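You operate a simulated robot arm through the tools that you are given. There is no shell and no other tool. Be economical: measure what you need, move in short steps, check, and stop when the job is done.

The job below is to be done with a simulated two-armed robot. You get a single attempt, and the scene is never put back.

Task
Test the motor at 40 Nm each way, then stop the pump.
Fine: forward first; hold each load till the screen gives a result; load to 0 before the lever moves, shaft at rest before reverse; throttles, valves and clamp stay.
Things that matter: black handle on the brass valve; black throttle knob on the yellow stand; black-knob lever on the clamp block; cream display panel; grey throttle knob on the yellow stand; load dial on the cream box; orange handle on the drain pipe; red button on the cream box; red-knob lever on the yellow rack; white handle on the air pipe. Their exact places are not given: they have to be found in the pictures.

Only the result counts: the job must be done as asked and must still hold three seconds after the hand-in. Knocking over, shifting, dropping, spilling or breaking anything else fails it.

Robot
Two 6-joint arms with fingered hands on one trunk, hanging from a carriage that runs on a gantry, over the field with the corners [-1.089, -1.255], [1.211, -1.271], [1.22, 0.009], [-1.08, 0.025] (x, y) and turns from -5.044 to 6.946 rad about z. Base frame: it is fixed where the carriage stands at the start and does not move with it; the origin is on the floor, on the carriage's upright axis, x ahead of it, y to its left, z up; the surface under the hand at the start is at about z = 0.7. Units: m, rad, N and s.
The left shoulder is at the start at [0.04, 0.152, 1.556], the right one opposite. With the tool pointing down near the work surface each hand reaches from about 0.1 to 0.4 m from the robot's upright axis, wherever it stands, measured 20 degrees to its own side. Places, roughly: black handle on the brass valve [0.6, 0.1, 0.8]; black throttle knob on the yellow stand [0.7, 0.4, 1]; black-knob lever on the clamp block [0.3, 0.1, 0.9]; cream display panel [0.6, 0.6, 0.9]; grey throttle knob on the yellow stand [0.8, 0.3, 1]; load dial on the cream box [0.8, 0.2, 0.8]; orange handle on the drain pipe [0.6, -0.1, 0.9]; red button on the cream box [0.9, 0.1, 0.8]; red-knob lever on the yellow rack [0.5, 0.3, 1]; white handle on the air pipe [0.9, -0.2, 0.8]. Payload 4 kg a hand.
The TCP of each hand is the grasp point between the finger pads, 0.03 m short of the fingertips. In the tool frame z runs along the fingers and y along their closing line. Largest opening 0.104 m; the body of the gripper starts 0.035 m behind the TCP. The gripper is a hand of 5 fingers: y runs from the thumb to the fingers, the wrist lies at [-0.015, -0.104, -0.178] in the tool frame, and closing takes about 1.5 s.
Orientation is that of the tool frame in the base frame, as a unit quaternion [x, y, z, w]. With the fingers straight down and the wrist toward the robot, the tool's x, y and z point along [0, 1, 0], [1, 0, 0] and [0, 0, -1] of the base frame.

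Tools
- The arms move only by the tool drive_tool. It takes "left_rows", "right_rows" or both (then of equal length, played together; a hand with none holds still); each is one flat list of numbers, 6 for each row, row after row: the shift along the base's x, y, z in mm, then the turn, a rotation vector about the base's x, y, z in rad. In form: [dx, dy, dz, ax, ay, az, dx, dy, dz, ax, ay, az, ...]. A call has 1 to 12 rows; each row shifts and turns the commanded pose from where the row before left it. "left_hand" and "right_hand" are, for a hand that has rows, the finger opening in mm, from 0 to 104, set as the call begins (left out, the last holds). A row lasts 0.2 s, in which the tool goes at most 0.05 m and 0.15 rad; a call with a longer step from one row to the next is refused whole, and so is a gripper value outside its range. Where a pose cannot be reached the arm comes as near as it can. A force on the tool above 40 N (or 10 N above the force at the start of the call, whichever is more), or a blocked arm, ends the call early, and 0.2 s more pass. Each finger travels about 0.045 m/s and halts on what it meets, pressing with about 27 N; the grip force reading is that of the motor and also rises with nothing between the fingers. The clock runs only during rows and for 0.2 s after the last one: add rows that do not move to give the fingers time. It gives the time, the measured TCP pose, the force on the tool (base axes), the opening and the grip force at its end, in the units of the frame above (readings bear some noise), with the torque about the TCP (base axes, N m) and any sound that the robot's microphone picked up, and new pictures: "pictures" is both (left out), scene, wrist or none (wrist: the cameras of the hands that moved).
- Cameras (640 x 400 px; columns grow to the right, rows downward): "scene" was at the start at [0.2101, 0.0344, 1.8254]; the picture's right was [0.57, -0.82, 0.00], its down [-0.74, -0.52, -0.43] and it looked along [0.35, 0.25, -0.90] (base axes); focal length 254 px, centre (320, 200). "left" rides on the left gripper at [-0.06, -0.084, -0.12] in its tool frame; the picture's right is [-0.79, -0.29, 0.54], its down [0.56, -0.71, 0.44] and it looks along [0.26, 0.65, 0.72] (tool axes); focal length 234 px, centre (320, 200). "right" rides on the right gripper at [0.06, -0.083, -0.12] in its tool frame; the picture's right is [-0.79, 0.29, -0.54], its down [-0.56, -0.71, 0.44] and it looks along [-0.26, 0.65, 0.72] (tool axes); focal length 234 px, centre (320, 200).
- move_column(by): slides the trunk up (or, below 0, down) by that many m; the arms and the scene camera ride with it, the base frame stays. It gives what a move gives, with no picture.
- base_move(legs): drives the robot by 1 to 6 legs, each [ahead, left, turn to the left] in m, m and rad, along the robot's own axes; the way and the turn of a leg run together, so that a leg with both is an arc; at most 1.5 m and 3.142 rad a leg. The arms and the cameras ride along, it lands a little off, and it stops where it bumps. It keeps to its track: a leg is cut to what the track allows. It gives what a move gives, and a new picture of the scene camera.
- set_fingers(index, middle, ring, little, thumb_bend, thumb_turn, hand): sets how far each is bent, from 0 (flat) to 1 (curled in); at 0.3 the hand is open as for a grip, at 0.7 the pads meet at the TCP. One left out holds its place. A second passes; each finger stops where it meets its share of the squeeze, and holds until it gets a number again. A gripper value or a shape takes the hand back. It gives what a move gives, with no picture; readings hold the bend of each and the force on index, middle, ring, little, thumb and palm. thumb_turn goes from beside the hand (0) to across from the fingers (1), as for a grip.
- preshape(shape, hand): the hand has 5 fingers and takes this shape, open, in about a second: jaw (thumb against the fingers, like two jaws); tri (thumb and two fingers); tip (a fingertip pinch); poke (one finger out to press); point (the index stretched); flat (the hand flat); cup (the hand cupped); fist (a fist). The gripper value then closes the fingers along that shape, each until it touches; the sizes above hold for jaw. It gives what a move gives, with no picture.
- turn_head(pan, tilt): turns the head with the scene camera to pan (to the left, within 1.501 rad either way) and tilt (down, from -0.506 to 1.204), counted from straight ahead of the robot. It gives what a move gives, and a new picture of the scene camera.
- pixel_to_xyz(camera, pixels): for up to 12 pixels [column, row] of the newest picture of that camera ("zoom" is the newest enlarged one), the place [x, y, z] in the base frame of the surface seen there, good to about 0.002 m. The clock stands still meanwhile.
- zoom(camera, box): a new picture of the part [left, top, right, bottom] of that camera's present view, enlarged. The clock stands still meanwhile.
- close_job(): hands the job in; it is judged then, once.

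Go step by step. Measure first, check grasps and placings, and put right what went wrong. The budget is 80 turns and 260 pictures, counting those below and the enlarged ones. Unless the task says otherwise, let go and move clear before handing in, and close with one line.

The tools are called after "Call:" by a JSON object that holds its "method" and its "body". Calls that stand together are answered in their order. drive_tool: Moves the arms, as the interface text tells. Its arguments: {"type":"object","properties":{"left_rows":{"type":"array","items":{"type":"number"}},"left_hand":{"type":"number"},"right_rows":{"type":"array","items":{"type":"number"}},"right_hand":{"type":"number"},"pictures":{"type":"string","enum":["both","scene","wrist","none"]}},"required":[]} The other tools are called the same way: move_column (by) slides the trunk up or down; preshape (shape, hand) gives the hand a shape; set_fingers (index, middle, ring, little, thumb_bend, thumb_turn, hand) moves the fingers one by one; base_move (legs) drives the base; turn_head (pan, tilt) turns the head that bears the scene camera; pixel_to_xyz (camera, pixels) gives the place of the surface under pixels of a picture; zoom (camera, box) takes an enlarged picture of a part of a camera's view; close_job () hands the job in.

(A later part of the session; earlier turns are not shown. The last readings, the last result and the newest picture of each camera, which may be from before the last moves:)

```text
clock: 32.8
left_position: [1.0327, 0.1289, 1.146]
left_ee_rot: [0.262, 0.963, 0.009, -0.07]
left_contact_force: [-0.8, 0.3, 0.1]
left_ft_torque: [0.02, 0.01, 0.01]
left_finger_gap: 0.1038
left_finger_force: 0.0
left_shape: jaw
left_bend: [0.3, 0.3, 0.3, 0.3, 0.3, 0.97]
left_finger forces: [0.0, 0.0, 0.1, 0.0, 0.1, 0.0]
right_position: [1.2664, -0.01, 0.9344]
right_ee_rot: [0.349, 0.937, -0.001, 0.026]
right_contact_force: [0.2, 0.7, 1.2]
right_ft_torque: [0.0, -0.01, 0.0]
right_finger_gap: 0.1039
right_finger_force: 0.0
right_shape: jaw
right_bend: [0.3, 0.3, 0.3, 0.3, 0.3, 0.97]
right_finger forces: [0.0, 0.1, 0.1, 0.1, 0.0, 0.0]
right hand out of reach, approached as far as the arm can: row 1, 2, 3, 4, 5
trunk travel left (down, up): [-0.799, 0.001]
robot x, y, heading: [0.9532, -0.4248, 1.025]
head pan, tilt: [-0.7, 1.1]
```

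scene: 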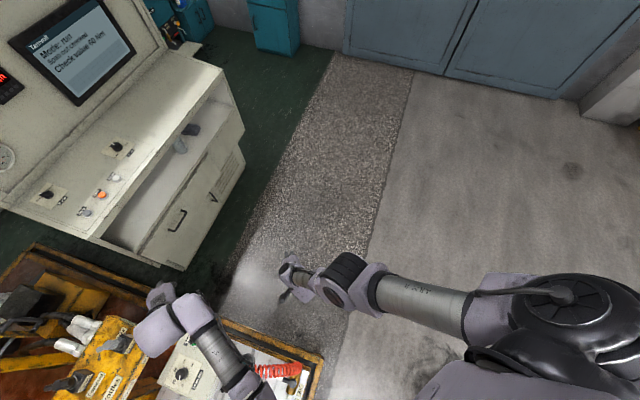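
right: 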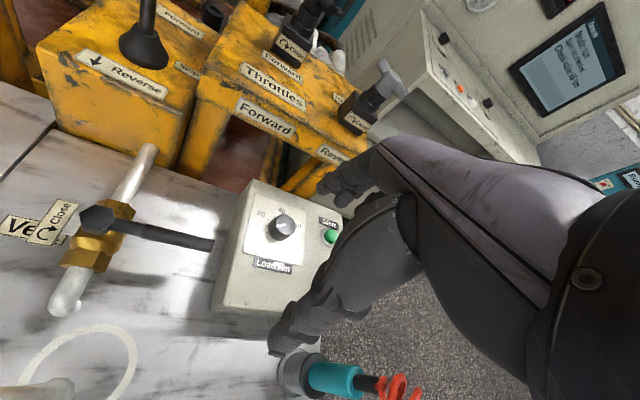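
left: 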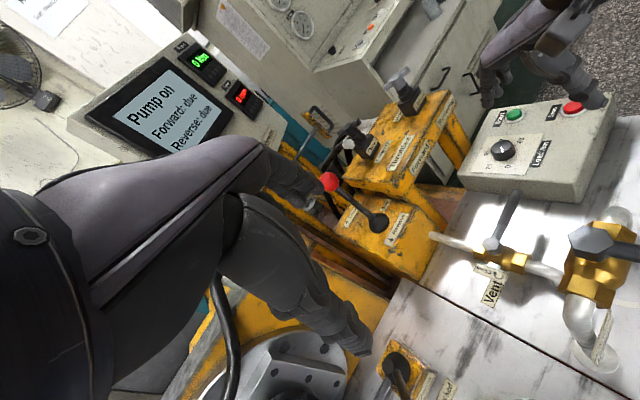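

The elbow seems pinned at its limit on one side. I'll stretch the arm outward through straight, swing it up, then pull in so it flexes the other way, all still over the open floor.

Call:
{"method": "drive_tool", "body": {"right_rows": [3, 28, -38, 0, 0, 0, 3, 28, -38, 0, 0, 0, 3, 28, -38, 0, 0, 0, 3, 28, -38, 0, 0, 0, 3, 28, -38, 0, 0, 0, 3, 28, -38, 0, 0, 0, 3, 28, -38, 0, 0, 0, 3, 28, -38, 0, 0, 0, 8, 30, 35, 0, 0, 0, 8, 30, 35, 0, 0, 0, 8, 30, 35, 0, 0, 0, 8, 30, 35, 0, 0, 0], "pictures": "none"}}

Call:
{"method": "drive_tool", "body": {"right_rows": [0, -20, 42, 0, 0, 0, 0, -20, 42, 0, 0, 0, 0, -30, 35, 0, 0, 0, 0, -40, 20, 0, 0, 0, 0, -45, 10, 0, 0, 0, 0, -45, 0, 0, 0, 0, 0, -45, 0, 0, 0, 0, 0, -40, 0, 0, 0, 0], "pictures": "scene"}}

```text
clock: 35.4
left_position: [1.0313, 0.128, 1.1464]
left_ee_rot: [0.261, 0.963, 0.01, -0.07]
left_contact_force: [-0.1, -0.6, -0.4]
left_ft_torque: [0.02, -0.02, -0.01]
left_finger_gap: 0.1038
left_finger_force: 0.0
left_shape: jaw
left_bend: [0.3, 0.3, 0.3, 0.3, 0.3, 0.97]
left_finger forces: [0.0, 0.0, 0.1, 0.0, 0.1, 0.0]
right_position: [1.2975, 0.1218, 1.0731]
right_ee_rot: [0.349, 0.937, -0.002, 0.026]
right_contact_force: [-0.4, -0.7, 0.1]
right_ft_torque: [0.0, -0.02, -0.01]
right_finger_gap: 0.1042
right_finger_force: 0.1
right_shape: jaw
right_bend: [0.3, 0.3, 0.3, 0.3, 0.3, 0.97]
right_finger forces: [0.2, 0.1, 0.0, 0.1, 0.0, 0.0]
right hand out of reach, approached as far as the arm can: row 1, 2, 3, 4, 5, 6, 7, 8
trunk travel left (down, up): [-0.799, 0.001]
robot x, y, heading: [0.9536, -0.4231, 1.022]
head pan, tilt: [-0.7, 1.1]
```

```text
clock: 36.4
left_position: [1.031, 0.1287, 1.1462]
left_ee_rot: [0.261, 0.963, 0.01, -0.069]
left_contact_force: [-0.8, 0.7, 1.1]
left_ft_torque: [-0.03, -0.02, 0.0]
left_finger_gap: 0.1036
left_finger_force: 0.1
left_shape: jaw
left_bend: [0.3, 0.3, 0.3, 0.3, 0.3, 0.97]
left_finger forces: [0.0, 0.0, 0.0, 0.0, 0.0, 0.1]
right_position: [1.3551, 0.071, 1.2998]
right_ee_rot: [0.36, 0.927, 0.086, 0.06]
right_contact_force: [0.0, -0.4, 0.9]
right_ft_torque: [0.01, -0.01, -0.02]
right_finger_gap: 0.104
right_finger_force: 0.0
right_shape: jaw
right_bend: [0.3, 0.3, 0.3, 0.3, 0.3, 0.97]
right_finger forces: [0.1, 0.0, 0.0, 0.1, 0.2, 0.0]
right hand out of reach, approached as far as the arm can: row 4
trunk travel left (down, up): [-0.799, 0.001]
robot x, y, heading: [0.9506, -0.4196, 1.027]
head pan, tilt: [-0.7, 1.1]
stopped in row 4 (right hand): the arm was blocked; the commanded pose is now the measured one
```

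scene: 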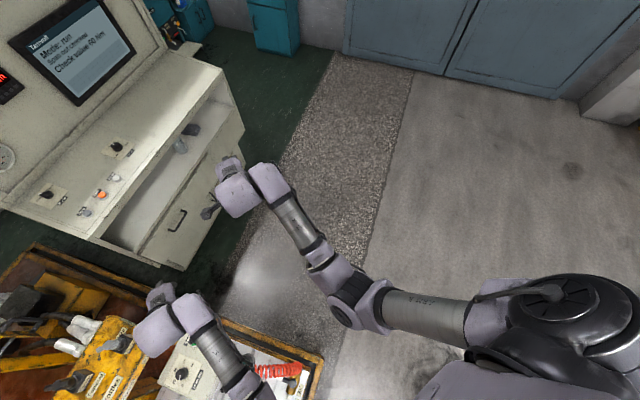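

The right elbow has flipped into the same good bent configuration as the left. I'll now lower it and bring it in, staying inside its reach, and level the hand.

Call:
{"method": "drive_tool", "body": {"right_rows": [0, -5, -35, -0.045, 0.054, 0.064, -2, -15, -35, -0.045, 0.054, 0.064, -2, -20, -35, -0.045, 0.054, 0.064, -3, -24, -35, 0, 0, 0, -3, -25, -35, 0, 0, 0, -3, -26, -35, 0, 0, 0, -3, -26, -35, 0, 0, 0], "left_rows": [0, 0, -15, -0.06, -0.1, 0, 0, 0, -15, 0, 0, 0, 0, 0, -15, 0, 0, 0, 10, 0, 0, 0, 0, 0, 10, 0, 0, 0, 0, 0, 10, 0, 0, 0, 0, 0, 10, 0, 0, 0, 0, 0], "pictures": "scene"}}

```text
clock: 38.0
left_position: [1.0693, 0.1271, 1.1016]
left_ee_rot: [0.263, 0.965, -0.007, -0.015]
left_contact_force: [0.1, 1.0, -0.1]
left_ft_torque: [-0.03, 0.03, 0.0]
left_finger_gap: 0.1038
left_finger_force: 0.1
left_shape: jaw
left_bend: [0.3, 0.3, 0.3, 0.3, 0.3, 0.97]
left_finger forces: [0.0, 0.1, 0.0, 0.0, 0.0, 0.0]
right_position: [1.2692, 0.0085, 1.0212]
right_ee_rot: [0.268, 0.963, -0.001, 0.003]
right_contact_force: [0.2, -0.1, 0.4]
right_ft_torque: [0.01, -0.01, 0.0]
right_finger_gap: 0.104
right_finger_force: 0.1
right_shape: jaw
right_bend: [0.3, 0.3, 0.3, 0.3, 0.3, 0.97]
right_finger forces: [0.0, 0.0, 0.1, 0.1, 0.0, 0.1]
right hand out of reach, approached as far as the arm can: row 1, 2, 3, 4, 5, 6, 7
trunk travel left (down, up): [-0.799, 0.001]
robot x, y, heading: [0.9538, -0.422, 1.023]
head pan, tilt: [-0.7, 1.1]
```

scene: 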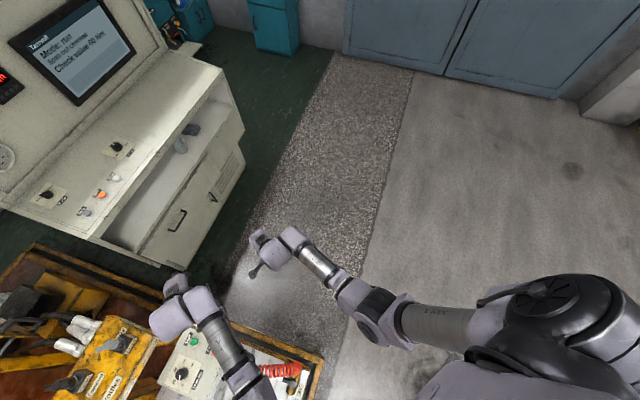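

The right hand stays bent but settles further inward than asked. I'll command a point near where it actually is, with a small lift, to see whether it is freely reachable.

Call:
{"method": "drive_tool", "body": {"right_rows": [-23, 26, 5, 0, 0, 0, -23, 26, 5, 0, 0, 0, -23, 26, 10, 0, 0, 0, 0, 0, 15, 0, 0, 0, 0, 0, 15, 0, 0, 0, -10, -17, 0, 0, 0, 0, -10, -17, 0, 0, 0, 0], "pictures": "none"}}

Call:
{"method": "pixel_to_xyz", "body": {"camera": "scene", "pixels": [[545, 285], [490, 325], [440, 325], [395, 320], [370, 315], [345, 290], [318, 262], [293, 238], [270, 255], [232, 372], [205, 335]]}}

```text
clock: 39.5
left_position: [1.0696, 0.1297, 1.1016]
left_ee_rot: [0.263, 0.965, -0.006, -0.014]
left_contact_force: [0.0, -0.4, -0.3]
left_ft_torque: [0.01, 0.0, -0.01]
left_finger_gap: 0.1039
left_finger_force: 0.1
left_shape: jaw
left_bend: [0.3, 0.3, 0.3, 0.3, 0.3, 0.97]
left_finger forces: [0.1, 0.1, 0.0, 0.1, 0.0, 0.0]
right_position: [1.3197, 0.1028, 1.1447]
right_ee_rot: [0.288, 0.952, 0.071, 0.082]
right_contact_force: [-0.1, 0.0, 0.5]
right_ft_torque: [-0.04, -0.04, -0.02]
right_finger_gap: 0.1042
right_finger_force: 0.0
right_shape: jaw
right_bend: [0.3, 0.3, 0.3, 0.3, 0.3, 0.97]
right_finger forces: [0.0, 0.0, 0.0, 0.0, 0.1, 0.0]
trunk travel left (down, up): [-0.799, 0.001]
robot x, y, heading: [0.9495, -0.4239, 1.026]
head pan, tilt: [-0.7, 1.1]
stopped in row 7 (right hand): the arm was blocked; the commanded pose is now the measured one
```

```text
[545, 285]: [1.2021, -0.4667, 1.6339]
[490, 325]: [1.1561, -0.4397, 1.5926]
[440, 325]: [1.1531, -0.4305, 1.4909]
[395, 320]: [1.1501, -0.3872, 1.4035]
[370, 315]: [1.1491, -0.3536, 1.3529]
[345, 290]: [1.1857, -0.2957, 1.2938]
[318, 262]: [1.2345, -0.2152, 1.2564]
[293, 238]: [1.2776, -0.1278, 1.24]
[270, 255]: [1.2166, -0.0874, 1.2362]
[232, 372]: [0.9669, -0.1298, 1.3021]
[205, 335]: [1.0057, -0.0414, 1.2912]
```

The arm moves as if switching joint solutions, so I'll go slower with smaller steps toward a comfortable spot about 0.45 m ahead and 0.12 m right.

Call:
{"method": "drive_tool", "body": {"right_rows": [0, 0, -10, -0.023, 0.049, 0.01, 0, 0, -15, -0.023, 0.049, 0.01, 0, 0, -20, -0.023, 0.049, 0.01, -3, -10, -20, -0.023, 0.049, 0.01, -4, -20, -15, 0, 0, 0, -4, -24, -15, 0, 0, 0, -4, -25, -10, 0, 0, 0, -5, -25, -10, 0, 0, 0, -5, -25, -10, 0, 0, 0, -5, -25, -10, 0, 0, 0, -5, -25, -10, 0, 0, 0, -5, -25, 0, 0, 0, 0], "pictures": "scene"}}

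```text
clock: 42.1
left_position: [1.0704, 0.1285, 1.1012]
left_ee_rot: [0.263, 0.965, -0.007, -0.014]
left_contact_force: [0.0, -0.1, 1.2]
left_ft_torque: [0.04, 0.01, 0.03]
left_finger_gap: 0.1038
left_finger_force: 0.1
left_shape: jaw
left_bend: [0.3, 0.3, 0.3, 0.3, 0.3, 0.97]
left_finger forces: [0.0, 0.0, 0.0, 0.1, 0.0, 0.1]
right_position: [1.2368, -0.0625, 0.9811]
right_ee_rot: [0.276, 0.961, 0.0, 0.0]
right_contact_force: [0.1, 0.0, 0.0]
right_ft_torque: [0.01, 0.0, -0.02]
right_finger_gap: 0.104
right_finger_force: 0.1
right_shape: jaw
right_bend: [0.3, 0.3, 0.3, 0.3, 0.3, 0.97]
right_finger forces: [0.0, 0.1, 0.0, 0.0, 0.0, 0.0]
right hand out of reach, approached as far as the arm can: row 6, 7, 8, 9, 10, 11, 12
trunk travel left (down, up): [-0.799, 0.001]
robot x, y, heading: [0.9503, -0.4262, 1.024]
head pan, tilt: [-0.7, 1.1]
```

scene: 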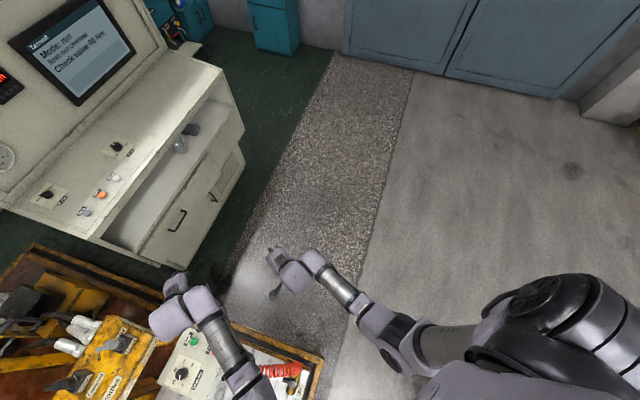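

The right hand can't go further out than about 0.05 m right of centre, while the left sits comfortably at about 0.25 m left. That spacing matches dial and lever, so I'll set the hands to those offsets in free air first.

Call:
{"method": "drive_tool", "body": {"right_rows": [-14, 21, 0, 0, 0, 0, -14, 21, 0, 0, 0, 0, -15, 21, 0, 0, 0, 0, -15, 21, 0, 0, 0, 0, 0, 0, 0, 0, 0, 0], "left_rows": [-25, -4, 8, 0, 0, 0, -25, -4, 7, 0, 0, 0, -25, -4, 7, 0, 0, 0, -26, -4, 7, 0, 0, 0, 0, 0, 0, 0, 0, 0], "pictures": "none"}}

```text
clock: 43.5
left_position: [0.9695, 0.1118, 1.1309]
left_ee_rot: [0.262, 0.965, -0.006, -0.013]
left_contact_force: [-1.1, -0.3, -1.0]
left_ft_torque: [0.02, 0.01, 0.01]
left_finger_gap: 0.1037
left_finger_force: 0.0
left_shape: jaw
left_bend: [0.3, 0.3, 0.3, 0.3, 0.3, 0.97]
left_finger forces: [0.0, 0.0, 0.0, 0.0, 0.1, 0.0]
right_position: [1.252, -0.0267, 0.9496]
right_ee_rot: [0.282, 0.958, -0.023, 0.05]
right_contact_force: [-0.2, -0.4, 0.9]
right_ft_torque: [0.0, 0.01, 0.0]
right_finger_gap: 0.104
right_finger_force: 0.1
right_shape: jaw
right_bend: [0.3, 0.3, 0.3, 0.3, 0.3, 0.97]
right_finger forces: [0.0, 0.0, 0.0, 0.1, 0.1, 0.0]
trunk travel left (down, up): [-0.799, 0.001]
robot x, y, heading: [0.9491, -0.4266, 1.027]
head pan, tilt: [-0.7, 1.1]
stopped in row 5 (right hand): the arm was blocked; the commanded pose is now the measured one
```

The left arm follows exactly, while the right keeps jumping between solutions. I'll do the whole job with the left hand and park the right hand high. Next: raise the right, and test the left hand's yaw range (+60°) at a lower height in free air.

Call:
{"method": "drive_tool", "body": {"right_rows": [5, 8, 25, 0, 0, 0, 5, 8, 30, 0, 0, 0, 5, 8, 30, 0, 0, 0, 5, 8, 30, 0, 0, 0, 5, 8, 30, 0, 0, 0, 5, 8, 30, 0, 0, 0, 3, 5, 25, 0, 0, 0, 0, 0, 0, 0, 0, 0], "pictures": "none"}}

Call:
{"method": "drive_tool", "body": {"left_rows": [0, 0, -20, 0, 0, 0.14, 0, 0, -20, 0, 0, 0.14, 0, 0, -20, 0, 0, 0.14, 0, 0, -20, 0, 0, 0.14, 0, 0, -20, 0, 0, 0.14, 0, 0, -20, 0, 0, 0.14, 0, 0, 0, 0, 0, 0.14, 0, 0, 0, 0, 0, 0], "pictures": "none"}}

```text
clock: 45.5
left_position: [0.9686, 0.111, 1.1305]
left_ee_rot: [0.262, 0.965, -0.006, -0.013]
left_contact_force: [-0.7, 0.3, -0.7]
left_ft_torque: [-0.02, 0.01, -0.01]
left_finger_gap: 0.1037
left_finger_force: 0.0
left_shape: jaw
left_bend: [0.3, 0.3, 0.3, 0.3, 0.3, 0.97]
left_finger forces: [0.1, 0.0, 0.0, 0.1, 0.0, 0.0]
right_position: [1.3229, 0.0334, 1.1101]
right_ee_rot: [0.298, 0.95, -0.034, 0.084]
right_contact_force: [0.6, -1.5, -0.1]
right_ft_torque: [0.02, -0.01, 0.0]
right_finger_gap: 0.1037
right_finger_force: 0.0
right_shape: jaw
right_bend: [0.3, 0.3, 0.3, 0.3, 0.3, 0.97]
right_finger forces: [0.0, 0.1, 0.1, 0.0, 0.0, 0.0]
right hand out of reach, approached as far as the arm can: row 5, 6, 7
trunk travel left (down, up): [-0.799, 0.001]
robot x, y, heading: [0.9536, -0.4201, 1.022]
head pan, tilt: [-0.7, 1.1]
stopped in row 8 (right hand): the arm was blocked; the commanded pose is now the measured one
```

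```text
clock: 47.3
left_position: [0.9685, 0.1119, 1.0106]
left_ee_rot: [-0.223, 0.975, -0.011, -0.009]
left_contact_force: [0.3, 0.6, 0.5]
left_ft_torque: [-0.01, -0.01, -0.01]
left_finger_gap: 0.1037
left_finger_force: 0.2
left_shape: jaw
left_bend: [0.3, 0.3, 0.3, 0.3, 0.3, 0.97]
left_finger forces: [0.1, 0.1, 0.0, 0.0, 0.0, 0.0]
right_position: [1.3228, 0.0335, 1.1096]
right_ee_rot: [0.296, 0.951, -0.035, 0.084]
right_contact_force: [-0.5, -0.5, -0.3]
right_ft_torque: [0.01, 0.0, 0.0]
right_finger_gap: 0.1038
right_finger_force: 0.0
right_shape: jaw
right_bend: [0.3, 0.3, 0.3, 0.3, 0.3, 0.97]
right_finger forces: [0.0, 0.0, 0.0, 0.0, 0.0, 0.1]
trunk travel left (down, up): [-0.799, 0.001]
robot x, y, heading: [0.9521, -0.4212, 1.026]
head pan, tilt: [-0.7, 1.1]
```

Left reaches +56° cleanly. Now I'll test the full clockwise sweep that the dial needs.

Call:
{"method": "drive_tool", "body": {"left_rows": [0, 0, 0, 0, 0, -0.149, 0, 0, 0, 0, 0, -0.149, 0, 0, 0, 0, 0, -0.149, 0, 0, 0, 0, 0, -0.149, 0, 0, 0, 0, 0, -0.149, 0, 0, 0, 0, 0, -0.149, 0, 0, 0, 0, 0, -0.149, 0, 0, 0, 0, 0, -0.149, 0, 0, 0, 0, 0, -0.149, 0, 0, 0, 0, 0, -0.149, 0, 0, 0, 0, 0, -0.149, 0, 0, 0, 0, 0, -0.149], "pictures": "none"}}

```text
clock: 49.9
left_position: [0.9685, 0.1125, 1.0105]
left_ee_rot: [0.622, 0.783, 0.0, -0.015]
left_contact_force: [-0.7, 0.0, -0.2]
left_ft_torque: [-0.03, 0.02, -0.01]
left_finger_gap: 0.1039
left_finger_force: 0.0
left_shape: jaw
left_bend: [0.3, 0.3, 0.3, 0.3, 0.3, 0.97]
left_finger forces: [0.0, 0.1, 0.0, 0.0, 0.0, 0.1]
right_position: [1.3219, 0.0341, 1.1097]
right_ee_rot: [0.296, 0.951, -0.035, 0.085]
right_contact_force: [0.2, 0.4, 0.5]
right_ft_torque: [-0.04, 0.0, -0.02]
right_finger_gap: 0.1039
right_finger_force: 0.0
right_shape: jaw
right_bend: [0.3, 0.3, 0.3, 0.3, 0.3, 0.97]
right_finger forces: [0.1, 0.0, 0.1, 0.0, 0.1, 0.0]
trunk travel left (down, up): [-0.799, 0.001]
robot x, y, heading: [0.9477, -0.4227, 1.024]
head pan, tilt: [-0.7, 1.1]
```

The left hand sweeps cleanly. I'll raise it, align its closing line with the lever's travel (base y), and drive so that it sits over the lever ball.

Call:
{"method": "drive_tool", "body": {"left_rows": [0, 0, 13, 0, 0, 0.134, 0, 0, 13, 0, 0, 0.134, 0, 0, 13, 0, 0, 0.134, 0, 0, 13, 0, 0, 0.134, 0, 0, 13, 0, 0, 0.134, 0, 0, 13, 0, 0, 0.134, 0, 0, 13, 0, 0, 0.134, 0, 0, 13, 0, 0, 0.134, 0, 0, 13, 0, 0, 0.134, 0, 0, 13, 0, 0, 0.134], "pictures": "none"}}

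Call:
{"method": "base_move", "body": {"legs": [[-0.048, 0.474, 0]]}}

Call:
{"method": "turn_head", "body": {"pan": 0.3, "tilt": 1.0}}

```text
clock: 52.1
left_position: [0.9678, 0.1107, 1.1417]
left_ee_rot: [-0.001, 1.0, -0.009, -0.011]
left_contact_force: [0.1, 0.2, 0.4]
left_ft_torque: [0.01, 0.03, -0.02]
left_finger_gap: 0.104
left_finger_force: 0.2
left_shape: jaw
left_bend: [0.3, 0.3, 0.3, 0.3, 0.3, 0.97]
left_finger forces: [0.1, 0.1, 0.1, 0.0, 0.0, 0.0]
right_position: [1.3231, 0.0334, 1.1076]
right_ee_rot: [0.296, 0.951, -0.035, 0.084]
right_contact_force: [0.2, 0.0, 0.0]
right_ft_torque: [0.02, -0.04, -0.04]
right_finger_gap: 0.1037
right_finger_force: 0.0
right_shape: jaw
right_bend: [0.3, 0.3, 0.3, 0.3, 0.3, 0.97]
right_finger forces: [0.0, 0.0, 0.0, 0.0, 0.0, 0.0]
trunk travel left (down, up): [-0.799, 0.001]
robot x, y, heading: [0.9511, -0.4225, 1.027]
head pan, tilt: [-0.7, 1.1]
```

```text
clock: 55.0
left_position: [0.5308, 0.3152, 1.1416]
left_ee_rot: [-0.005, 1.0, -0.009, -0.011]
left_contact_force: [-0.1, 0.5, -0.6]
left_ft_torque: [0.02, 0.03, 0.0]
left_finger_gap: 0.1037
left_finger_force: 0.1
left_shape: jaw
left_bend: [0.3, 0.3, 0.3, 0.3, 0.3, 0.97]
left_finger forces: [0.0, 0.1, 0.0, 0.0, 0.0, 0.0]
right_position: [0.8864, 0.2392, 1.1083]
right_ee_rot: [0.291, 0.952, -0.034, 0.084]
right_contact_force: [0.3, -0.3, 0.4]
right_ft_torque: [-0.02, 0.0, -0.01]
right_finger_gap: 0.1041
right_finger_force: 0.1
right_shape: jaw
right_bend: [0.3, 0.3, 0.3, 0.3, 0.3, 0.97]
right_finger forces: [0.0, 0.1, 0.1, 0.0, 0.1, 0.0]
trunk travel left (down, up): [-0.799, 0.001]
robot x, y, heading: [0.5204, -0.2199, 1.032]
head pan, tilt: [-0.7, 1.1]
```

scene: 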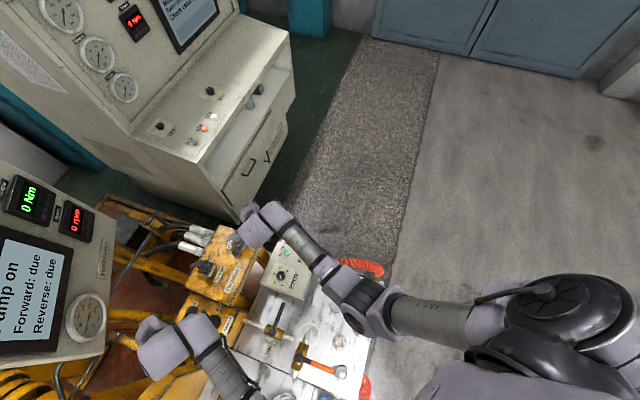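

```text
clock: 56.2
left_position: [0.529, 0.3142, 1.1397]
left_ee_rot: [-0.005, 1.0, -0.009, -0.011]
left_contact_force: [1.2, -0.2, -0.3]
left_ft_torque: [0.0, 0.02, -0.02]
left_finger_gap: 0.1038
left_finger_force: 0.0
left_shape: jaw
left_bend: [0.3, 0.3, 0.3, 0.3, 0.3, 0.97]
left_finger forces: [0.0, 0.0, 0.1, 0.0, 0.0, 0.0]
right_position: [0.8857, 0.239, 1.1091]
right_ee_rot: [0.292, 0.952, -0.034, 0.084]
right_contact_force: [0.5, 0.7, -0.3]
right_ft_torque: [0.0, 0.0, -0.01]
right_finger_gap: 0.1038
right_finger_force: 0.0
right_shape: jaw
right_bend: [0.3, 0.3, 0.3, 0.3, 0.3, 0.97]
right_finger forces: [0.0, 0.0, 0.1, 0.0, 0.1, 0.0]
trunk travel left (down, up): [-0.799, 0.001]
robot x, y, heading: [0.5176, -0.2214, 1.034]
head pan, tilt: [0.3, 1.0]
```

scene: 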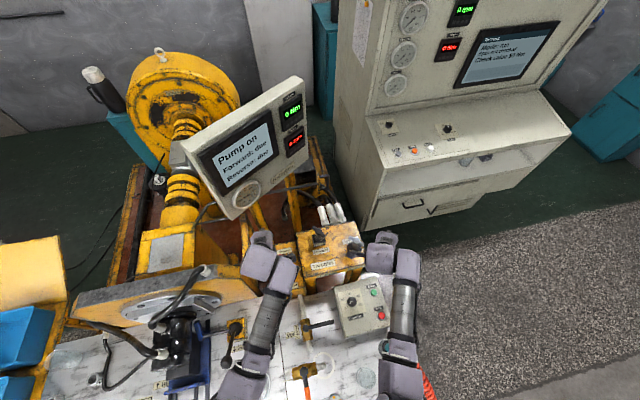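

Left hand is over the ball (offset about +10, +4 mm). I'll descend around it with the fingers open.

Call:
{"method": "drive_tool", "body": {"left_rows": [10, 4, -20, 0, 0, 0, 0, 0, -20, 0, 0, 0, 0, 0, -20, 0, 0, 0, 0, 0, -20, 0, 0, 0, 0, 0, -22, 0, 0, 0], "left_hand": 104, "pictures": "both"}}

```text
clock: 57.4
left_position: [0.541, 0.3196, 1.0392]
left_ee_rot: [-0.005, 1.0, -0.01, -0.011]
left_contact_force: [-0.8, -0.8, 0.7]
left_ft_torque: [0.04, 0.0, 0.01]
left_finger_gap: 0.1039
left_finger_force: 0.1
left_shape: jaw
left_bend: [0.3, 0.3, 0.3, 0.3, 0.3, 0.97]
left_finger forces: [0.1, 0.0, 0.0, 0.1, 0.0, 0.0]
right_position: [0.8849, 0.2396, 1.1075]
right_ee_rot: [0.292, 0.952, -0.034, 0.084]
right_contact_force: [-0.1, 0.1, -0.1]
right_ft_torque: [0.05, 0.01, 0.03]
right_finger_gap: 0.1039
right_finger_force: 0.0
right_shape: jaw
right_bend: [0.3, 0.3, 0.3, 0.3, 0.3, 0.97]
right_finger forces: [0.1, 0.1, 0.1, 0.0, 0.0, 0.0]
trunk travel left (down, up): [-0.799, 0.001]
robot x, y, heading: [0.5207, -0.2185, 1.037]
head pan, tilt: [0.3, 1.0]
```

scene: 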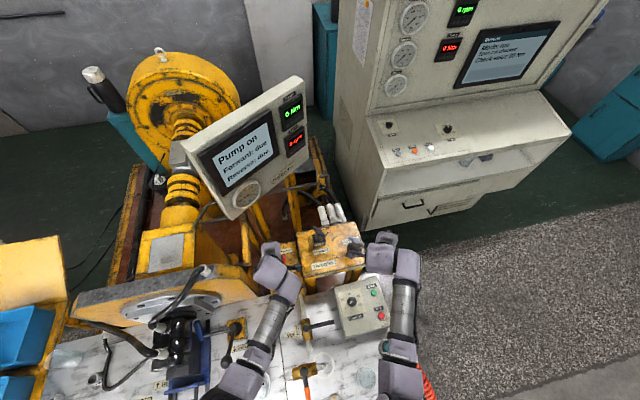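
left: 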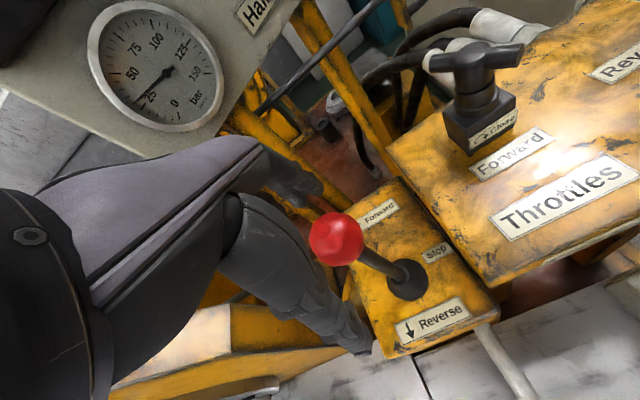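

The ball (336,239) is between thumb and fingers. I'll close to a loose 46 mm cage around it, then push it forward (+y) along its arc.

Call:
{"method": "drive_tool", "body": {"left_rows": [0, 0, 0, 0, 0, 0, 0, 0, -3, 0, 0, 0, 0, 0, -3, 0, 0, 0, 0, 0, 0, 0, 0, 0, 0, 0, 0, 0, 0, 0, 0, 0, 0, 0, 0, 0, 0, 0, 0, 0, 0, 0], "left_hand": 46, "pictures": "wrist"}}

```text
clock: 59.0
left_position: [0.5395, 0.3182, 1.0324]
left_ee_rot: [-0.006, 1.0, -0.009, -0.011]
left_contact_force: [0.5, 0.9, -0.3]
left_ft_torque: [0.0, -0.02, -0.03]
left_finger_gap: 0.0469
left_finger_force: 0.1
left_shape: jaw
left_bend: [0.74, 0.47, 0.44, 0.68, 0.71, 1.0]
left_finger forces: [0.7, 0.1, 0.1, 0.0, 0.1, 0.1]
right_position: [0.8865, 0.24, 1.1093]
right_ee_rot: [0.291, 0.952, -0.034, 0.085]
right_contact_force: [0.7, -0.2, 0.2]
right_ft_torque: [0.03, -0.02, 0.02]
right_finger_gap: 0.1041
right_finger_force: 0.1
right_shape: jaw
right_bend: [0.3, 0.3, 0.3, 0.3, 0.3, 0.97]
right_finger forces: [0.0, 0.0, 0.0, 0.0, 0.0, 0.0]
trunk travel left (down, up): [-0.799, 0.001]
robot x, y, heading: [0.5187, -0.2166, 1.038]
head pan, tilt: [0.3, 1.0]
```

left: 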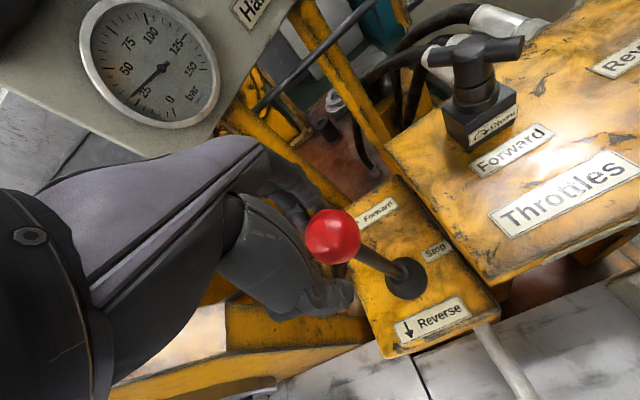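

Middle and ring fingers rest on the ball. I'll push forward (+y) in small steps, following the arc.

Call:
{"method": "drive_tool", "body": {"left_rows": [0, 12, 0, 0, 0, 0, 0, 12, -1, 0, 0, 0, 0, 12, -2, 0, 0, 0, 0, 12, -3, 0, 0, 0, 0, 12, -4, 0, 0, 0], "pictures": "both"}}

Call:
{"method": "zoom", "body": {"camera": "scene", "box": [180, 70, 320, 230]}}

```text
clock: 60.2
left_position: [0.5387, 0.3789, 1.0226]
left_ee_rot: [-0.006, 1.0, -0.01, -0.011]
left_contact_force: [-1.1, -1.9, -0.1]
left_ft_torque: [-0.01, 0.01, 0.0]
left_finger_gap: 0.0474
left_finger_force: 0.1
left_shape: jaw
left_bend: [0.74, 0.47, 0.44, 0.68, 0.71, 1.0]
left_finger forces: [0.1, 0.0, 0.0, 0.0, 1.0, 0.0]
right_position: [0.8856, 0.2404, 1.1083]
right_ee_rot: [0.291, 0.952, -0.034, 0.084]
right_contact_force: [-0.1, -0.4, 0.3]
right_ft_torque: [-0.01, -0.01, 0.02]
right_finger_gap: 0.1041
right_finger_force: 0.0
right_shape: jaw
right_bend: [0.3, 0.3, 0.3, 0.3, 0.3, 0.97]
right_finger forces: [0.1, 0.0, 0.0, 0.1, 0.0, 0.1]
trunk travel left (down, up): [-0.799, 0.001]
robot x, y, heading: [0.5202, -0.2227, 1.039]
head pan, tilt: [0.3, 1.0]
```

scene: 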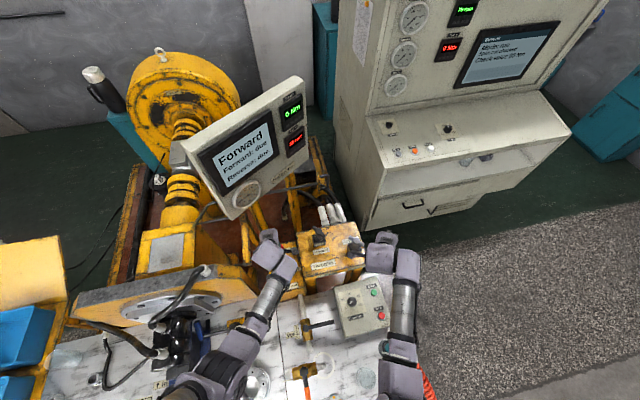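
left: 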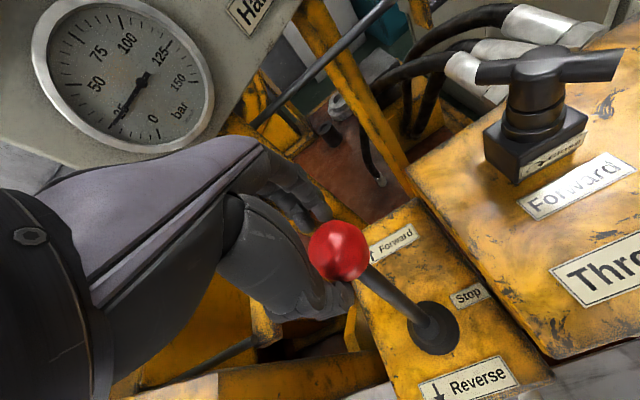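

```text
2.50 times, centred on (250, 150) of scene
```

zoom: 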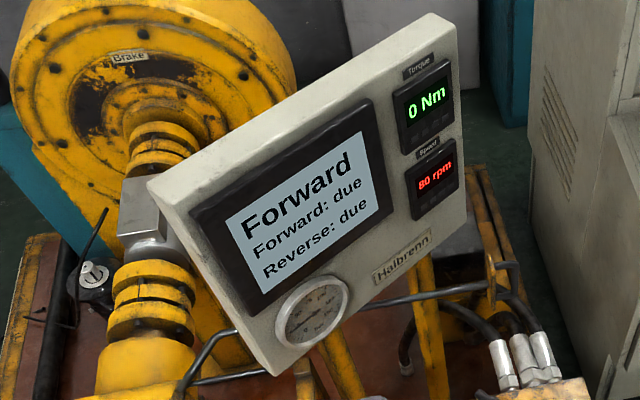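

The screen shows "Forward" with 80 rpm. I'll push a bit further to be seated, then open, lift off, and check it stays.

Call:
{"method": "drive_tool", "body": {"left_rows": [0, 8, -3, 0, 0, 0, 0, 6, -3, 0, 0, 0], "pictures": "none"}}

Call:
{"method": "drive_tool", "body": {"left_rows": [0, 0, 0, 0, 0, 0, 0, 0, 0, 0, 0, 0, 0, 0, 0, 0, 0, 0, 0, 0, 0, 0, 0, 0, 0, 0, 0, 0, 0, 0, 0, 0, 0, 0, 0, 0, 0, 0, 30, 0, 0, 0, 0, 0, 35, 0, 0, 0, 0, 0, 35, 0, 0, 0], "left_hand": 104, "pictures": "both"}}

Call:
{"method": "zoom", "body": {"camera": "scene", "box": [180, 70, 320, 230]}}

```text
clock: 60.8
left_position: [0.5404, 0.394, 1.0166]
left_ee_rot: [-0.006, 1.0, -0.01, -0.011]
left_contact_force: [-1.2, 0.4, -0.3]
left_ft_torque: [-0.01, 0.01, 0.0]
left_finger_gap: 0.0465
left_finger_force: 0.0
left_shape: jaw
left_bend: [0.74, 0.47, 0.44, 0.68, 0.71, 1.0]
left_finger forces: [0.0, 0.1, 0.2, 0.1, 0.2, 0.0]
right_position: [0.8853, 0.2394, 1.1081]
right_ee_rot: [0.291, 0.952, -0.034, 0.085]
right_contact_force: [0.1, -0.7, -0.6]
right_ft_torque: [0.01, 0.02, 0.02]
right_finger_gap: 0.104
right_finger_force: 0.0
right_shape: jaw
right_bend: [0.3, 0.3, 0.3, 0.3, 0.3, 0.97]
right_finger forces: [0.0, 0.0, 0.1, 0.1, 0.0, 0.2]
trunk travel left (down, up): [-0.799, 0.001]
robot x, y, heading: [0.5202, -0.223, 1.036]
head pan, tilt: [0.3, 1.0]
```

```text
clock: 62.8
left_position: [0.5399, 0.3911, 1.1174]
left_ee_rot: [-0.004, 1.0, -0.009, -0.012]
left_contact_force: [0.1, 0.7, -0.2]
left_ft_torque: [-0.01, 0.0, 0.02]
left_finger_gap: 0.104
left_finger_force: 0.0
left_shape: jaw
left_bend: [0.3, 0.3, 0.3, 0.3, 0.3, 0.97]
left_finger forces: [0.0, 0.1, 0.1, 0.0, 0.0, 0.0]
right_position: [0.8855, 0.2399, 1.1083]
right_ee_rot: [0.291, 0.952, -0.034, 0.085]
right_contact_force: [-0.5, -0.4, -0.6]
right_ft_torque: [-0.03, -0.01, -0.01]
right_finger_gap: 0.1038
right_finger_force: 0.1
right_shape: jaw
right_bend: [0.3, 0.3, 0.3, 0.3, 0.3, 0.97]
right_finger forces: [0.0, 0.0, 0.1, 0.0, 0.0, 0.0]
trunk travel left (down, up): [-0.799, 0.001]
robot x, y, heading: [0.519, -0.2221, 1.038]
head pan, tilt: [0.3, 1.0]
```

scene: 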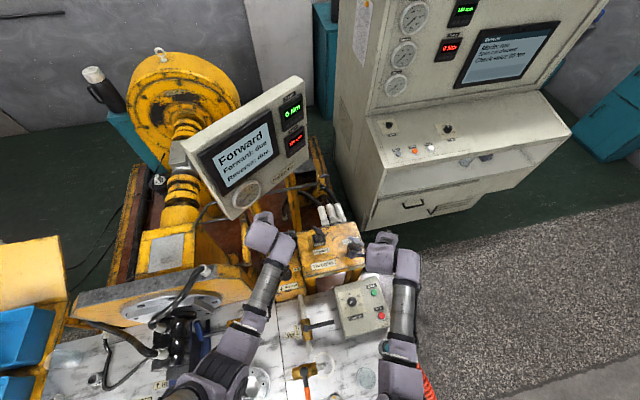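
left: 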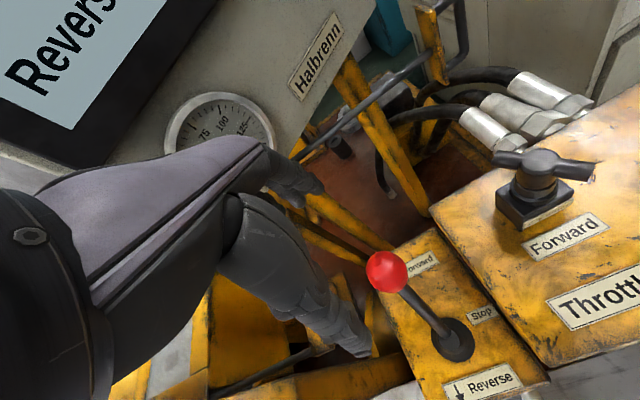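

```text
2.50 times, centred on (250, 150) of scene
```

zoom: 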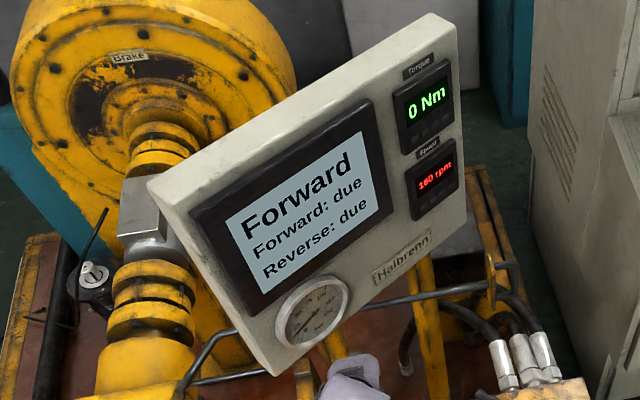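

The lever stays in Forward at 180 rpm. Next I'll lift, drive 0.29 m right so the left hand serves the dial, and shape the hand to "tri".

Call:
{"method": "base_move", "body": {"legs": [[0.0, -0.291, 0]]}}

Call:
{"method": "preshape", "body": {"shape": "tri", "hand": "left"}}

```text
clock: 64.8
left_position: [0.7904, 0.2444, 1.1172]
left_ee_rot: [-0.007, 1.0, -0.01, -0.011]
left_contact_force: [-0.6, -0.2, 0.0]
left_ft_torque: [-0.01, 0.03, 0.01]
left_finger_gap: 0.1035
left_finger_force: 0.1
left_shape: jaw
left_bend: [0.3, 0.3, 0.3, 0.3, 0.3, 0.97]
left_finger forces: [0.0, 0.0, 0.0, 0.0, 0.1, 0.0]
right_position: [1.1379, 0.0919, 1.1074]
right_ee_rot: [0.29, 0.953, -0.034, 0.084]
right_contact_force: [1.0, -0.2, -0.2]
right_ft_torque: [0.0, 0.02, -0.04]
right_finger_gap: 0.1037
right_finger_force: 0.0
right_shape: jaw
right_bend: [0.3, 0.3, 0.3, 0.3, 0.3, 0.97]
right_finger forces: [0.0, 0.0, 0.0, 0.1, 0.0, 0.2]
trunk travel left (down, up): [-0.799, 0.001]
robot x, y, heading: [0.774, -0.3683, 1.038]
head pan, tilt: [0.3, 1.0]
```

scene: 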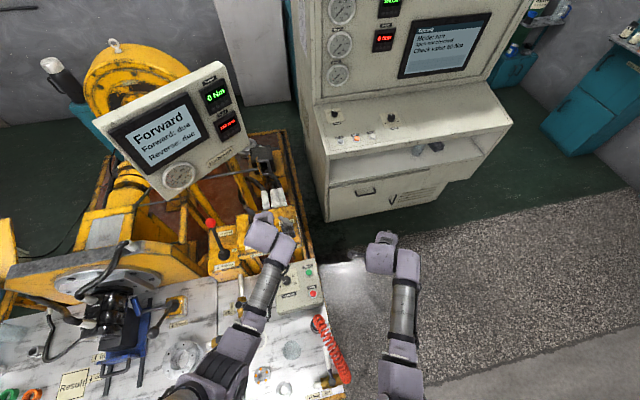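

```text
clock: 65.8
left_position: [0.791, 0.2421, 1.1171]
left_ee_rot: [-0.007, 1.0, -0.009, -0.012]
left_contact_force: [0.0, 0.3, 0.2]
left_ft_torque: [-0.01, -0.03, -0.02]
left_finger_gap: 0.1035
left_finger_force: 0.1
left_shape: tri
left_bend: [0.3, 0.3, 0.99, 0.99, 0.3, 0.97]
left_finger forces: [0.0, 0.0, 0.0, 0.0, 0.1, 0.0]
right_position: [1.1366, 0.0908, 1.1079]
right_ee_rot: [0.29, 0.953, -0.034, 0.085]
right_contact_force: [0.0, -0.3, -0.1]
right_ft_torque: [0.03, 0.0, 0.01]
right_finger_gap: 0.1041
right_finger_force: 0.2
right_shape: jaw
right_bend: [0.3, 0.3, 0.3, 0.3, 0.3, 0.97]
right_finger forces: [0.0, 0.1, 0.1, 0.0, 0.0, 0.1]
trunk travel left (down, up): [-0.799, 0.001]
robot x, y, heading: [0.7759, -0.371, 1.036]
head pan, tilt: [0.3, 1.0]
```

I'd rather use middle and ring against the thumb, since those centre on the TCP. I'll set the fingers that way, lower the trunk by 0.12 m, and position above the dial with a +0.46 rad yaw.

Call:
{"method": "set_fingers", "body": {"hand": "left", "index": 1, "middle": 0.3, "ring": 0.3, "little": 1, "thumb_bend": 0.3, "thumb_turn": 0.97}}

Call:
{"method": "drive_tool", "body": {"left_rows": [1, -20, 0, 0, 0, 0.115, 1, -20, 0, 0, 0, 0.115, 1, -20, 0, 0, 0, 0.115, 1, -20, 0, 0, 0, 0.115, 0, 0, 0, 0, 0, 0], "pictures": "none"}}

Call:
{"method": "move_column", "body": {"by": -0.15}}

Call:
{"method": "turn_head", "body": {"pan": 0.3, "tilt": 1.05}}

Call:
{"method": "zoom", "body": {"camera": "left", "box": [0, 0, 640, 400]}}

```text
clock: 66.8
left_position: [0.7892, 0.2437, 1.1167]
left_ee_rot: [-0.007, 1.0, -0.009, -0.011]
left_contact_force: [-0.1, -1.1, -0.8]
left_ft_torque: [-0.03, -0.02, 0.01]
left_finger_gap: 0.0655
left_finger_force: 0.1
left_shape: fingers
left_bend: [1.0, 0.3, 0.3, 1.0, 0.3, 0.94]
left_finger forces: [0.0, 0.0, 0.1, 0.1, 0.0, 0.0]
right_position: [1.1371, 0.0931, 1.1092]
right_ee_rot: [0.291, 0.952, -0.035, 0.084]
right_contact_force: [0.7, 0.3, -0.3]
right_ft_torque: [0.0, -0.02, 0.01]
right_finger_gap: 0.1039
right_finger_force: 0.0
right_shape: jaw
right_bend: [0.3, 0.3, 0.3, 0.3, 0.3, 0.97]
right_finger forces: [0.1, 0.0, 0.0, 0.0, 0.0, 0.1]
trunk travel left (down, up): [-0.799, 0.001]
robot x, y, heading: [0.7717, -0.3702, 1.045]
head pan, tilt: [0.3, 1.0]
```

```text
clock: 68.0
left_position: [0.7808, 0.1788, 1.1254]
left_ee_rot: [-0.238, 0.971, 0.005, -0.016]
left_contact_force: [-0.5, -0.9, -0.3]
left_ft_torque: [0.01, -0.04, 0.01]
left_finger_gap: 0.0656
left_finger_force: 0.1
left_shape: fingers
left_bend: [1.0, 0.3, 0.3, 1.0, 0.3, 0.94]
left_finger forces: [0.1, 0.1, 0.0, 0.0, 0.0, 0.1]
right_position: [1.1381, 0.0921, 1.108]
right_ee_rot: [0.291, 0.953, -0.035, 0.084]
right_contact_force: [-0.2, -0.4, 0.5]
right_ft_torque: [-0.02, 0.0, 0.02]
right_finger_gap: 0.104
right_finger_force: 0.1
right_shape: jaw
right_bend: [0.3, 0.3, 0.3, 0.3, 0.3, 0.97]
right_finger forces: [0.0, 0.1, 0.0, 0.1, 0.1, 0.0]
trunk travel left (down, up): [-0.799, 0.001]
robot x, y, heading: [0.7707, -0.3688, 1.04]
head pan, tilt: [0.3, 1.0]
```

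```text
clock: 69.7
left_position: [0.7799, 0.173, 0.9702]
left_ee_rot: [-0.237, 0.971, 0.0, -0.021]
left_contact_force: [0.6, -0.5, -0.7]
left_ft_torque: [0.01, -0.02, 0.0]
left_finger_gap: 0.0656
left_finger_force: 0.1
left_shape: fingers
left_bend: [1.0, 0.3, 0.3, 1.0, 0.3, 0.94]
left_finger forces: [0.1, 0.0, 0.0, 0.0, 0.0, 0.0]
right_position: [1.1373, 0.092, 0.959]
right_ee_rot: [0.291, 0.953, -0.034, 0.084]
right_contact_force: [0.5, 0.4, 1.2]
right_ft_torque: [-0.01, -0.01, -0.02]
right_finger_gap: 0.104
right_finger_force: 0.1
right_shape: jaw
right_bend: [0.3, 0.3, 0.3, 0.3, 0.3, 0.97]
right_finger forces: [0.0, 0.1, 0.0, 0.0, 0.1, 0.0]
trunk travel left (down, up): [-0.649, 0.151]
robot x, y, heading: [0.7725, -0.3673, 1.036]
head pan, tilt: [0.3, 1.0]
```

```text
clock: 70.3
left_position: [0.7791, 0.1717, 0.9694]
left_ee_rot: [-0.237, 0.971, 0.0, -0.021]
left_contact_force: [-0.2, 0.1, 0.1]
left_ft_torque: [0.01, -0.01, 0.05]
left_finger_gap: 0.0654
left_finger_force: 0.1
left_shape: fingers
left_bend: [1.0, 0.3, 0.3, 1.0, 0.3, 0.94]
left_finger forces: [0.1, 0.0, 0.0, 0.1, 0.0, 0.0]
right_position: [1.1381, 0.0911, 0.9579]
right_ee_rot: [0.29, 0.953, -0.034, 0.085]
right_contact_force: [0.1, 0.5, -0.3]
right_ft_torque: [0.01, 0.0, -0.04]
right_finger_gap: 0.1038
right_finger_force: 0.1
right_shape: jaw
right_bend: [0.3, 0.3, 0.3, 0.3, 0.3, 0.97]
right_finger forces: [0.0, 0.0, 0.0, 0.0, 0.0, 0.1]
trunk travel left (down, up): [-0.649, 0.151]
robot x, y, heading: [0.7731, -0.367, 1.037]
head pan, tilt: [0.3, 1.051]
```

scene: 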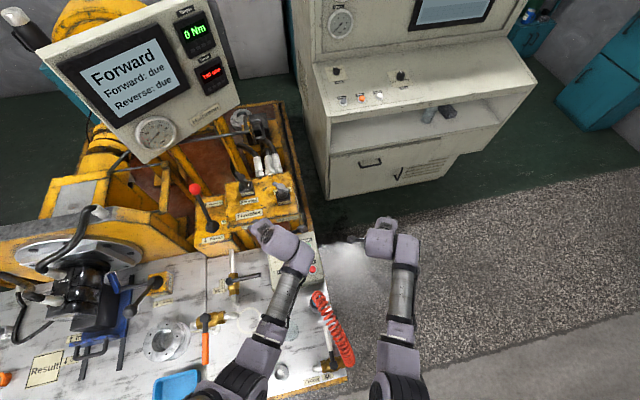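

```text
1.00 times, centred on (320, 200) of left (not enlarged: the box is as wide or as high as the picture)
```

zoom: 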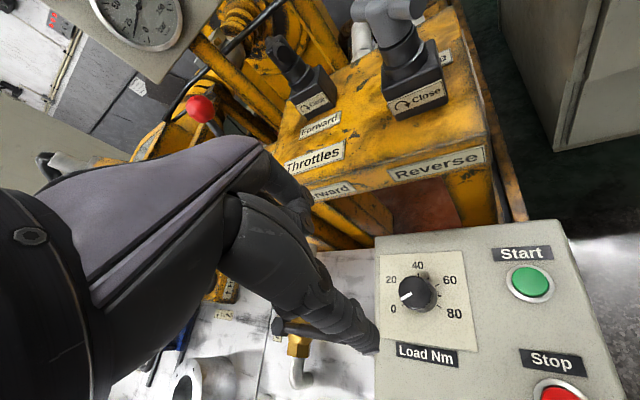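

The dial is at (417,292) in the wrist view, marker at 0. I'll measure it from here to align precisely.

Call:
{"method": "pixel_to_xyz", "body": {"camera": "left", "pixels": [[419, 288], [408, 293], [418, 276], [431, 287], [393, 309], [417, 265], [454, 314]]}}

Call:
{"method": "zoom", "body": {"camera": "left", "box": [375, 245, 475, 345]}}

```text
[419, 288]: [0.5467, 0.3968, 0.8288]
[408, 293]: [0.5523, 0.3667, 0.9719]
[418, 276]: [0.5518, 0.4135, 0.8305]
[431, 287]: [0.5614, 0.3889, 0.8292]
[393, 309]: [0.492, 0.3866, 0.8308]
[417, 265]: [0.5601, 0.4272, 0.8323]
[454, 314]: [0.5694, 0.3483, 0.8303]
```

```text
4.00 times, centred on (425, 295) of left
```

zoom: 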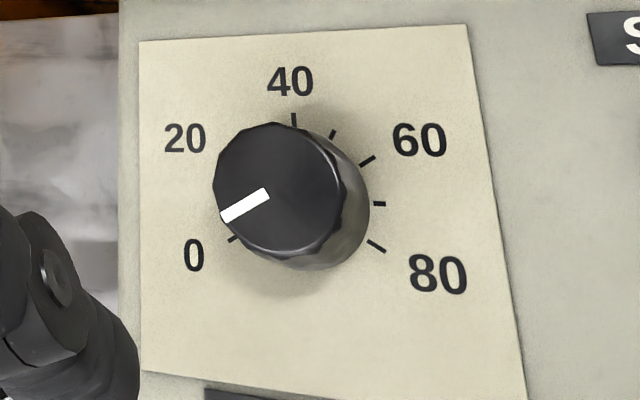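

Call:
{"method": "pixel_to_xyz", "body": {"camera": "zoom", "pixels": [[278, 190], [218, 215], [264, 195], [280, 125], [338, 190], [276, 248], [236, 238], [294, 118], [376, 244], [192, 256], [290, 82], [438, 276]]}}

```text
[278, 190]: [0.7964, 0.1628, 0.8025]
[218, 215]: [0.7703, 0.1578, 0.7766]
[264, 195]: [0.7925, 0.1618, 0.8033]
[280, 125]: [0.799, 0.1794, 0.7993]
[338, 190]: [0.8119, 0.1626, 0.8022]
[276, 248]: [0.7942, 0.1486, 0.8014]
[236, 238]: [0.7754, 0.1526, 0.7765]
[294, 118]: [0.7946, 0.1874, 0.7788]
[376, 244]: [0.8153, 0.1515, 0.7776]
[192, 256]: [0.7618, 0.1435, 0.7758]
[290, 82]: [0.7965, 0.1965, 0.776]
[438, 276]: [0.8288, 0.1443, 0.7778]
```

Dial centre is (0.796, 0.1635) with radius about 16 mm; 0 at 208°, 40 at about 90°. I'll level and move over it to z 0.84, then check.

Call:
{"method": "drive_tool", "body": {"left_rows": [8, -4, -20, 0.01, -0.041, 0, 8, -4, -20, 0, 0, 0, 0, 0, -20, 0, 0, 0, 0, 0, -20, 0, 0, 0, 0, 0, -20, 0, 0, 0, 0, 0, -20, 0, 0, 0, 0, 0, 0, 0, 0, 0], "pictures": "both"}}

```text
clock: 71.9
left_position: [0.811, 0.1561, 0.8491]
left_ee_rot: [-0.233, 0.972, -0.011, 0.013]
left_contact_force: [-0.1, 0.0, -0.2]
left_ft_torque: [-0.01, 0.01, 0.01]
left_finger_gap: 0.0657
left_finger_force: 0.0
left_shape: fingers
left_bend: [1.0, 0.3, 0.3, 1.0, 0.3, 0.94]
left_finger forces: [0.1, 0.0, 0.1, 0.0, 0.0, 0.1]
right_position: [1.1378, 0.0917, 0.9588]
right_ee_rot: [0.29, 0.953, -0.034, 0.085]
right_contact_force: [-0.2, -0.2, -0.3]
right_ft_torque: [-0.01, 0.0, -0.02]
right_finger_gap: 0.1039
right_finger_force: 0.1
right_shape: jaw
right_bend: [0.3, 0.3, 0.3, 0.3, 0.3, 0.97]
right_finger forces: [0.1, 0.0, 0.0, 0.1, 0.1, 0.0]
trunk travel left (down, up): [-0.649, 0.151]
robot x, y, heading: [0.7727, -0.3684, 1.037]
head pan, tilt: [0.3, 1.051]
```

scene: 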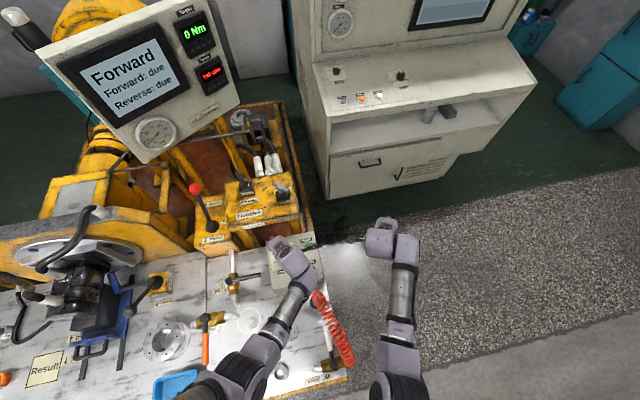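
left: 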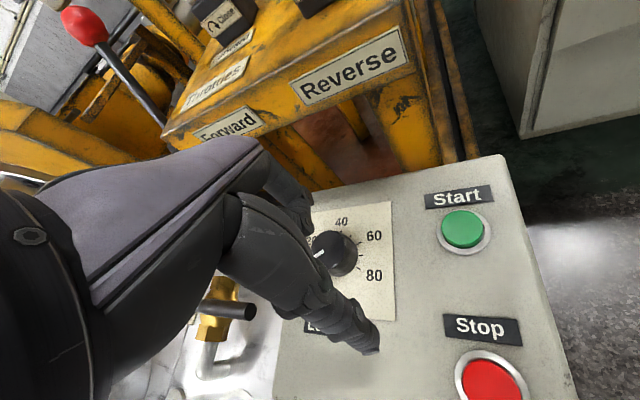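

TCP is at (0.811, 0.156), about 15 mm off. I'll correct it and descend to z 0.814.

Call:
{"method": "drive_tool", "body": {"left_rows": [-8, 4, 0, 0.015, 0.03, 0, -7, 3.5, 0, 0, 0, 0, 0, 0, -12, 0, 0, 0, 0, 0, -12, 0, 0, 0, 0, 0, -11, 0, 0, 0, 0, 0, 0, 0, 0, 0], "pictures": "wrist"}}

```text
clock: 73.3
left_position: [0.7953, 0.1614, 0.8132]
left_ee_rot: [-0.236, 0.972, -0.001, 0.0]
left_contact_force: [-0.1, 0.5, 0.0]
left_ft_torque: [0.0, 0.0, 0.02]
left_finger_gap: 0.0657
left_finger_force: 0.0
left_shape: fingers
left_bend: [1.0, 0.3, 0.3, 1.0, 0.3, 0.94]
left_finger forces: [0.0, 0.1, 0.0, 0.0, 0.1, 0.1]
right_position: [1.138, 0.0922, 0.9589]
right_ee_rot: [0.291, 0.952, -0.033, 0.084]
right_contact_force: [0.8, 0.0, -0.2]
right_ft_torque: [0.02, -0.01, 0.01]
right_finger_gap: 0.104
right_finger_force: 0.0
right_shape: jaw
right_bend: [0.3, 0.3, 0.3, 0.3, 0.3, 0.97]
right_finger forces: [0.0, 0.0, 0.0, 0.0, 0.1, 0.0]
trunk travel left (down, up): [-0.649, 0.151]
robot x, y, heading: [0.7719, -0.3673, 1.043]
head pan, tilt: [0.3, 1.051]
```

left: 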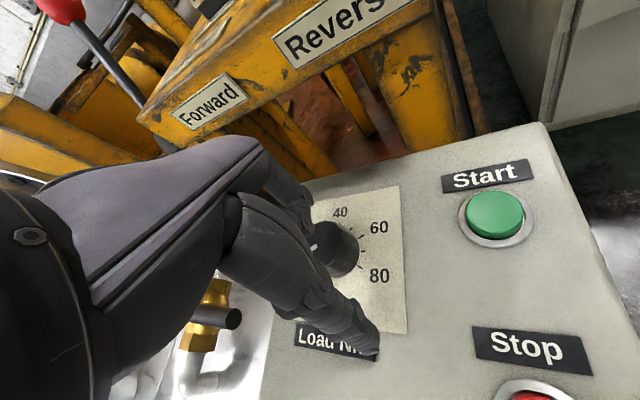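

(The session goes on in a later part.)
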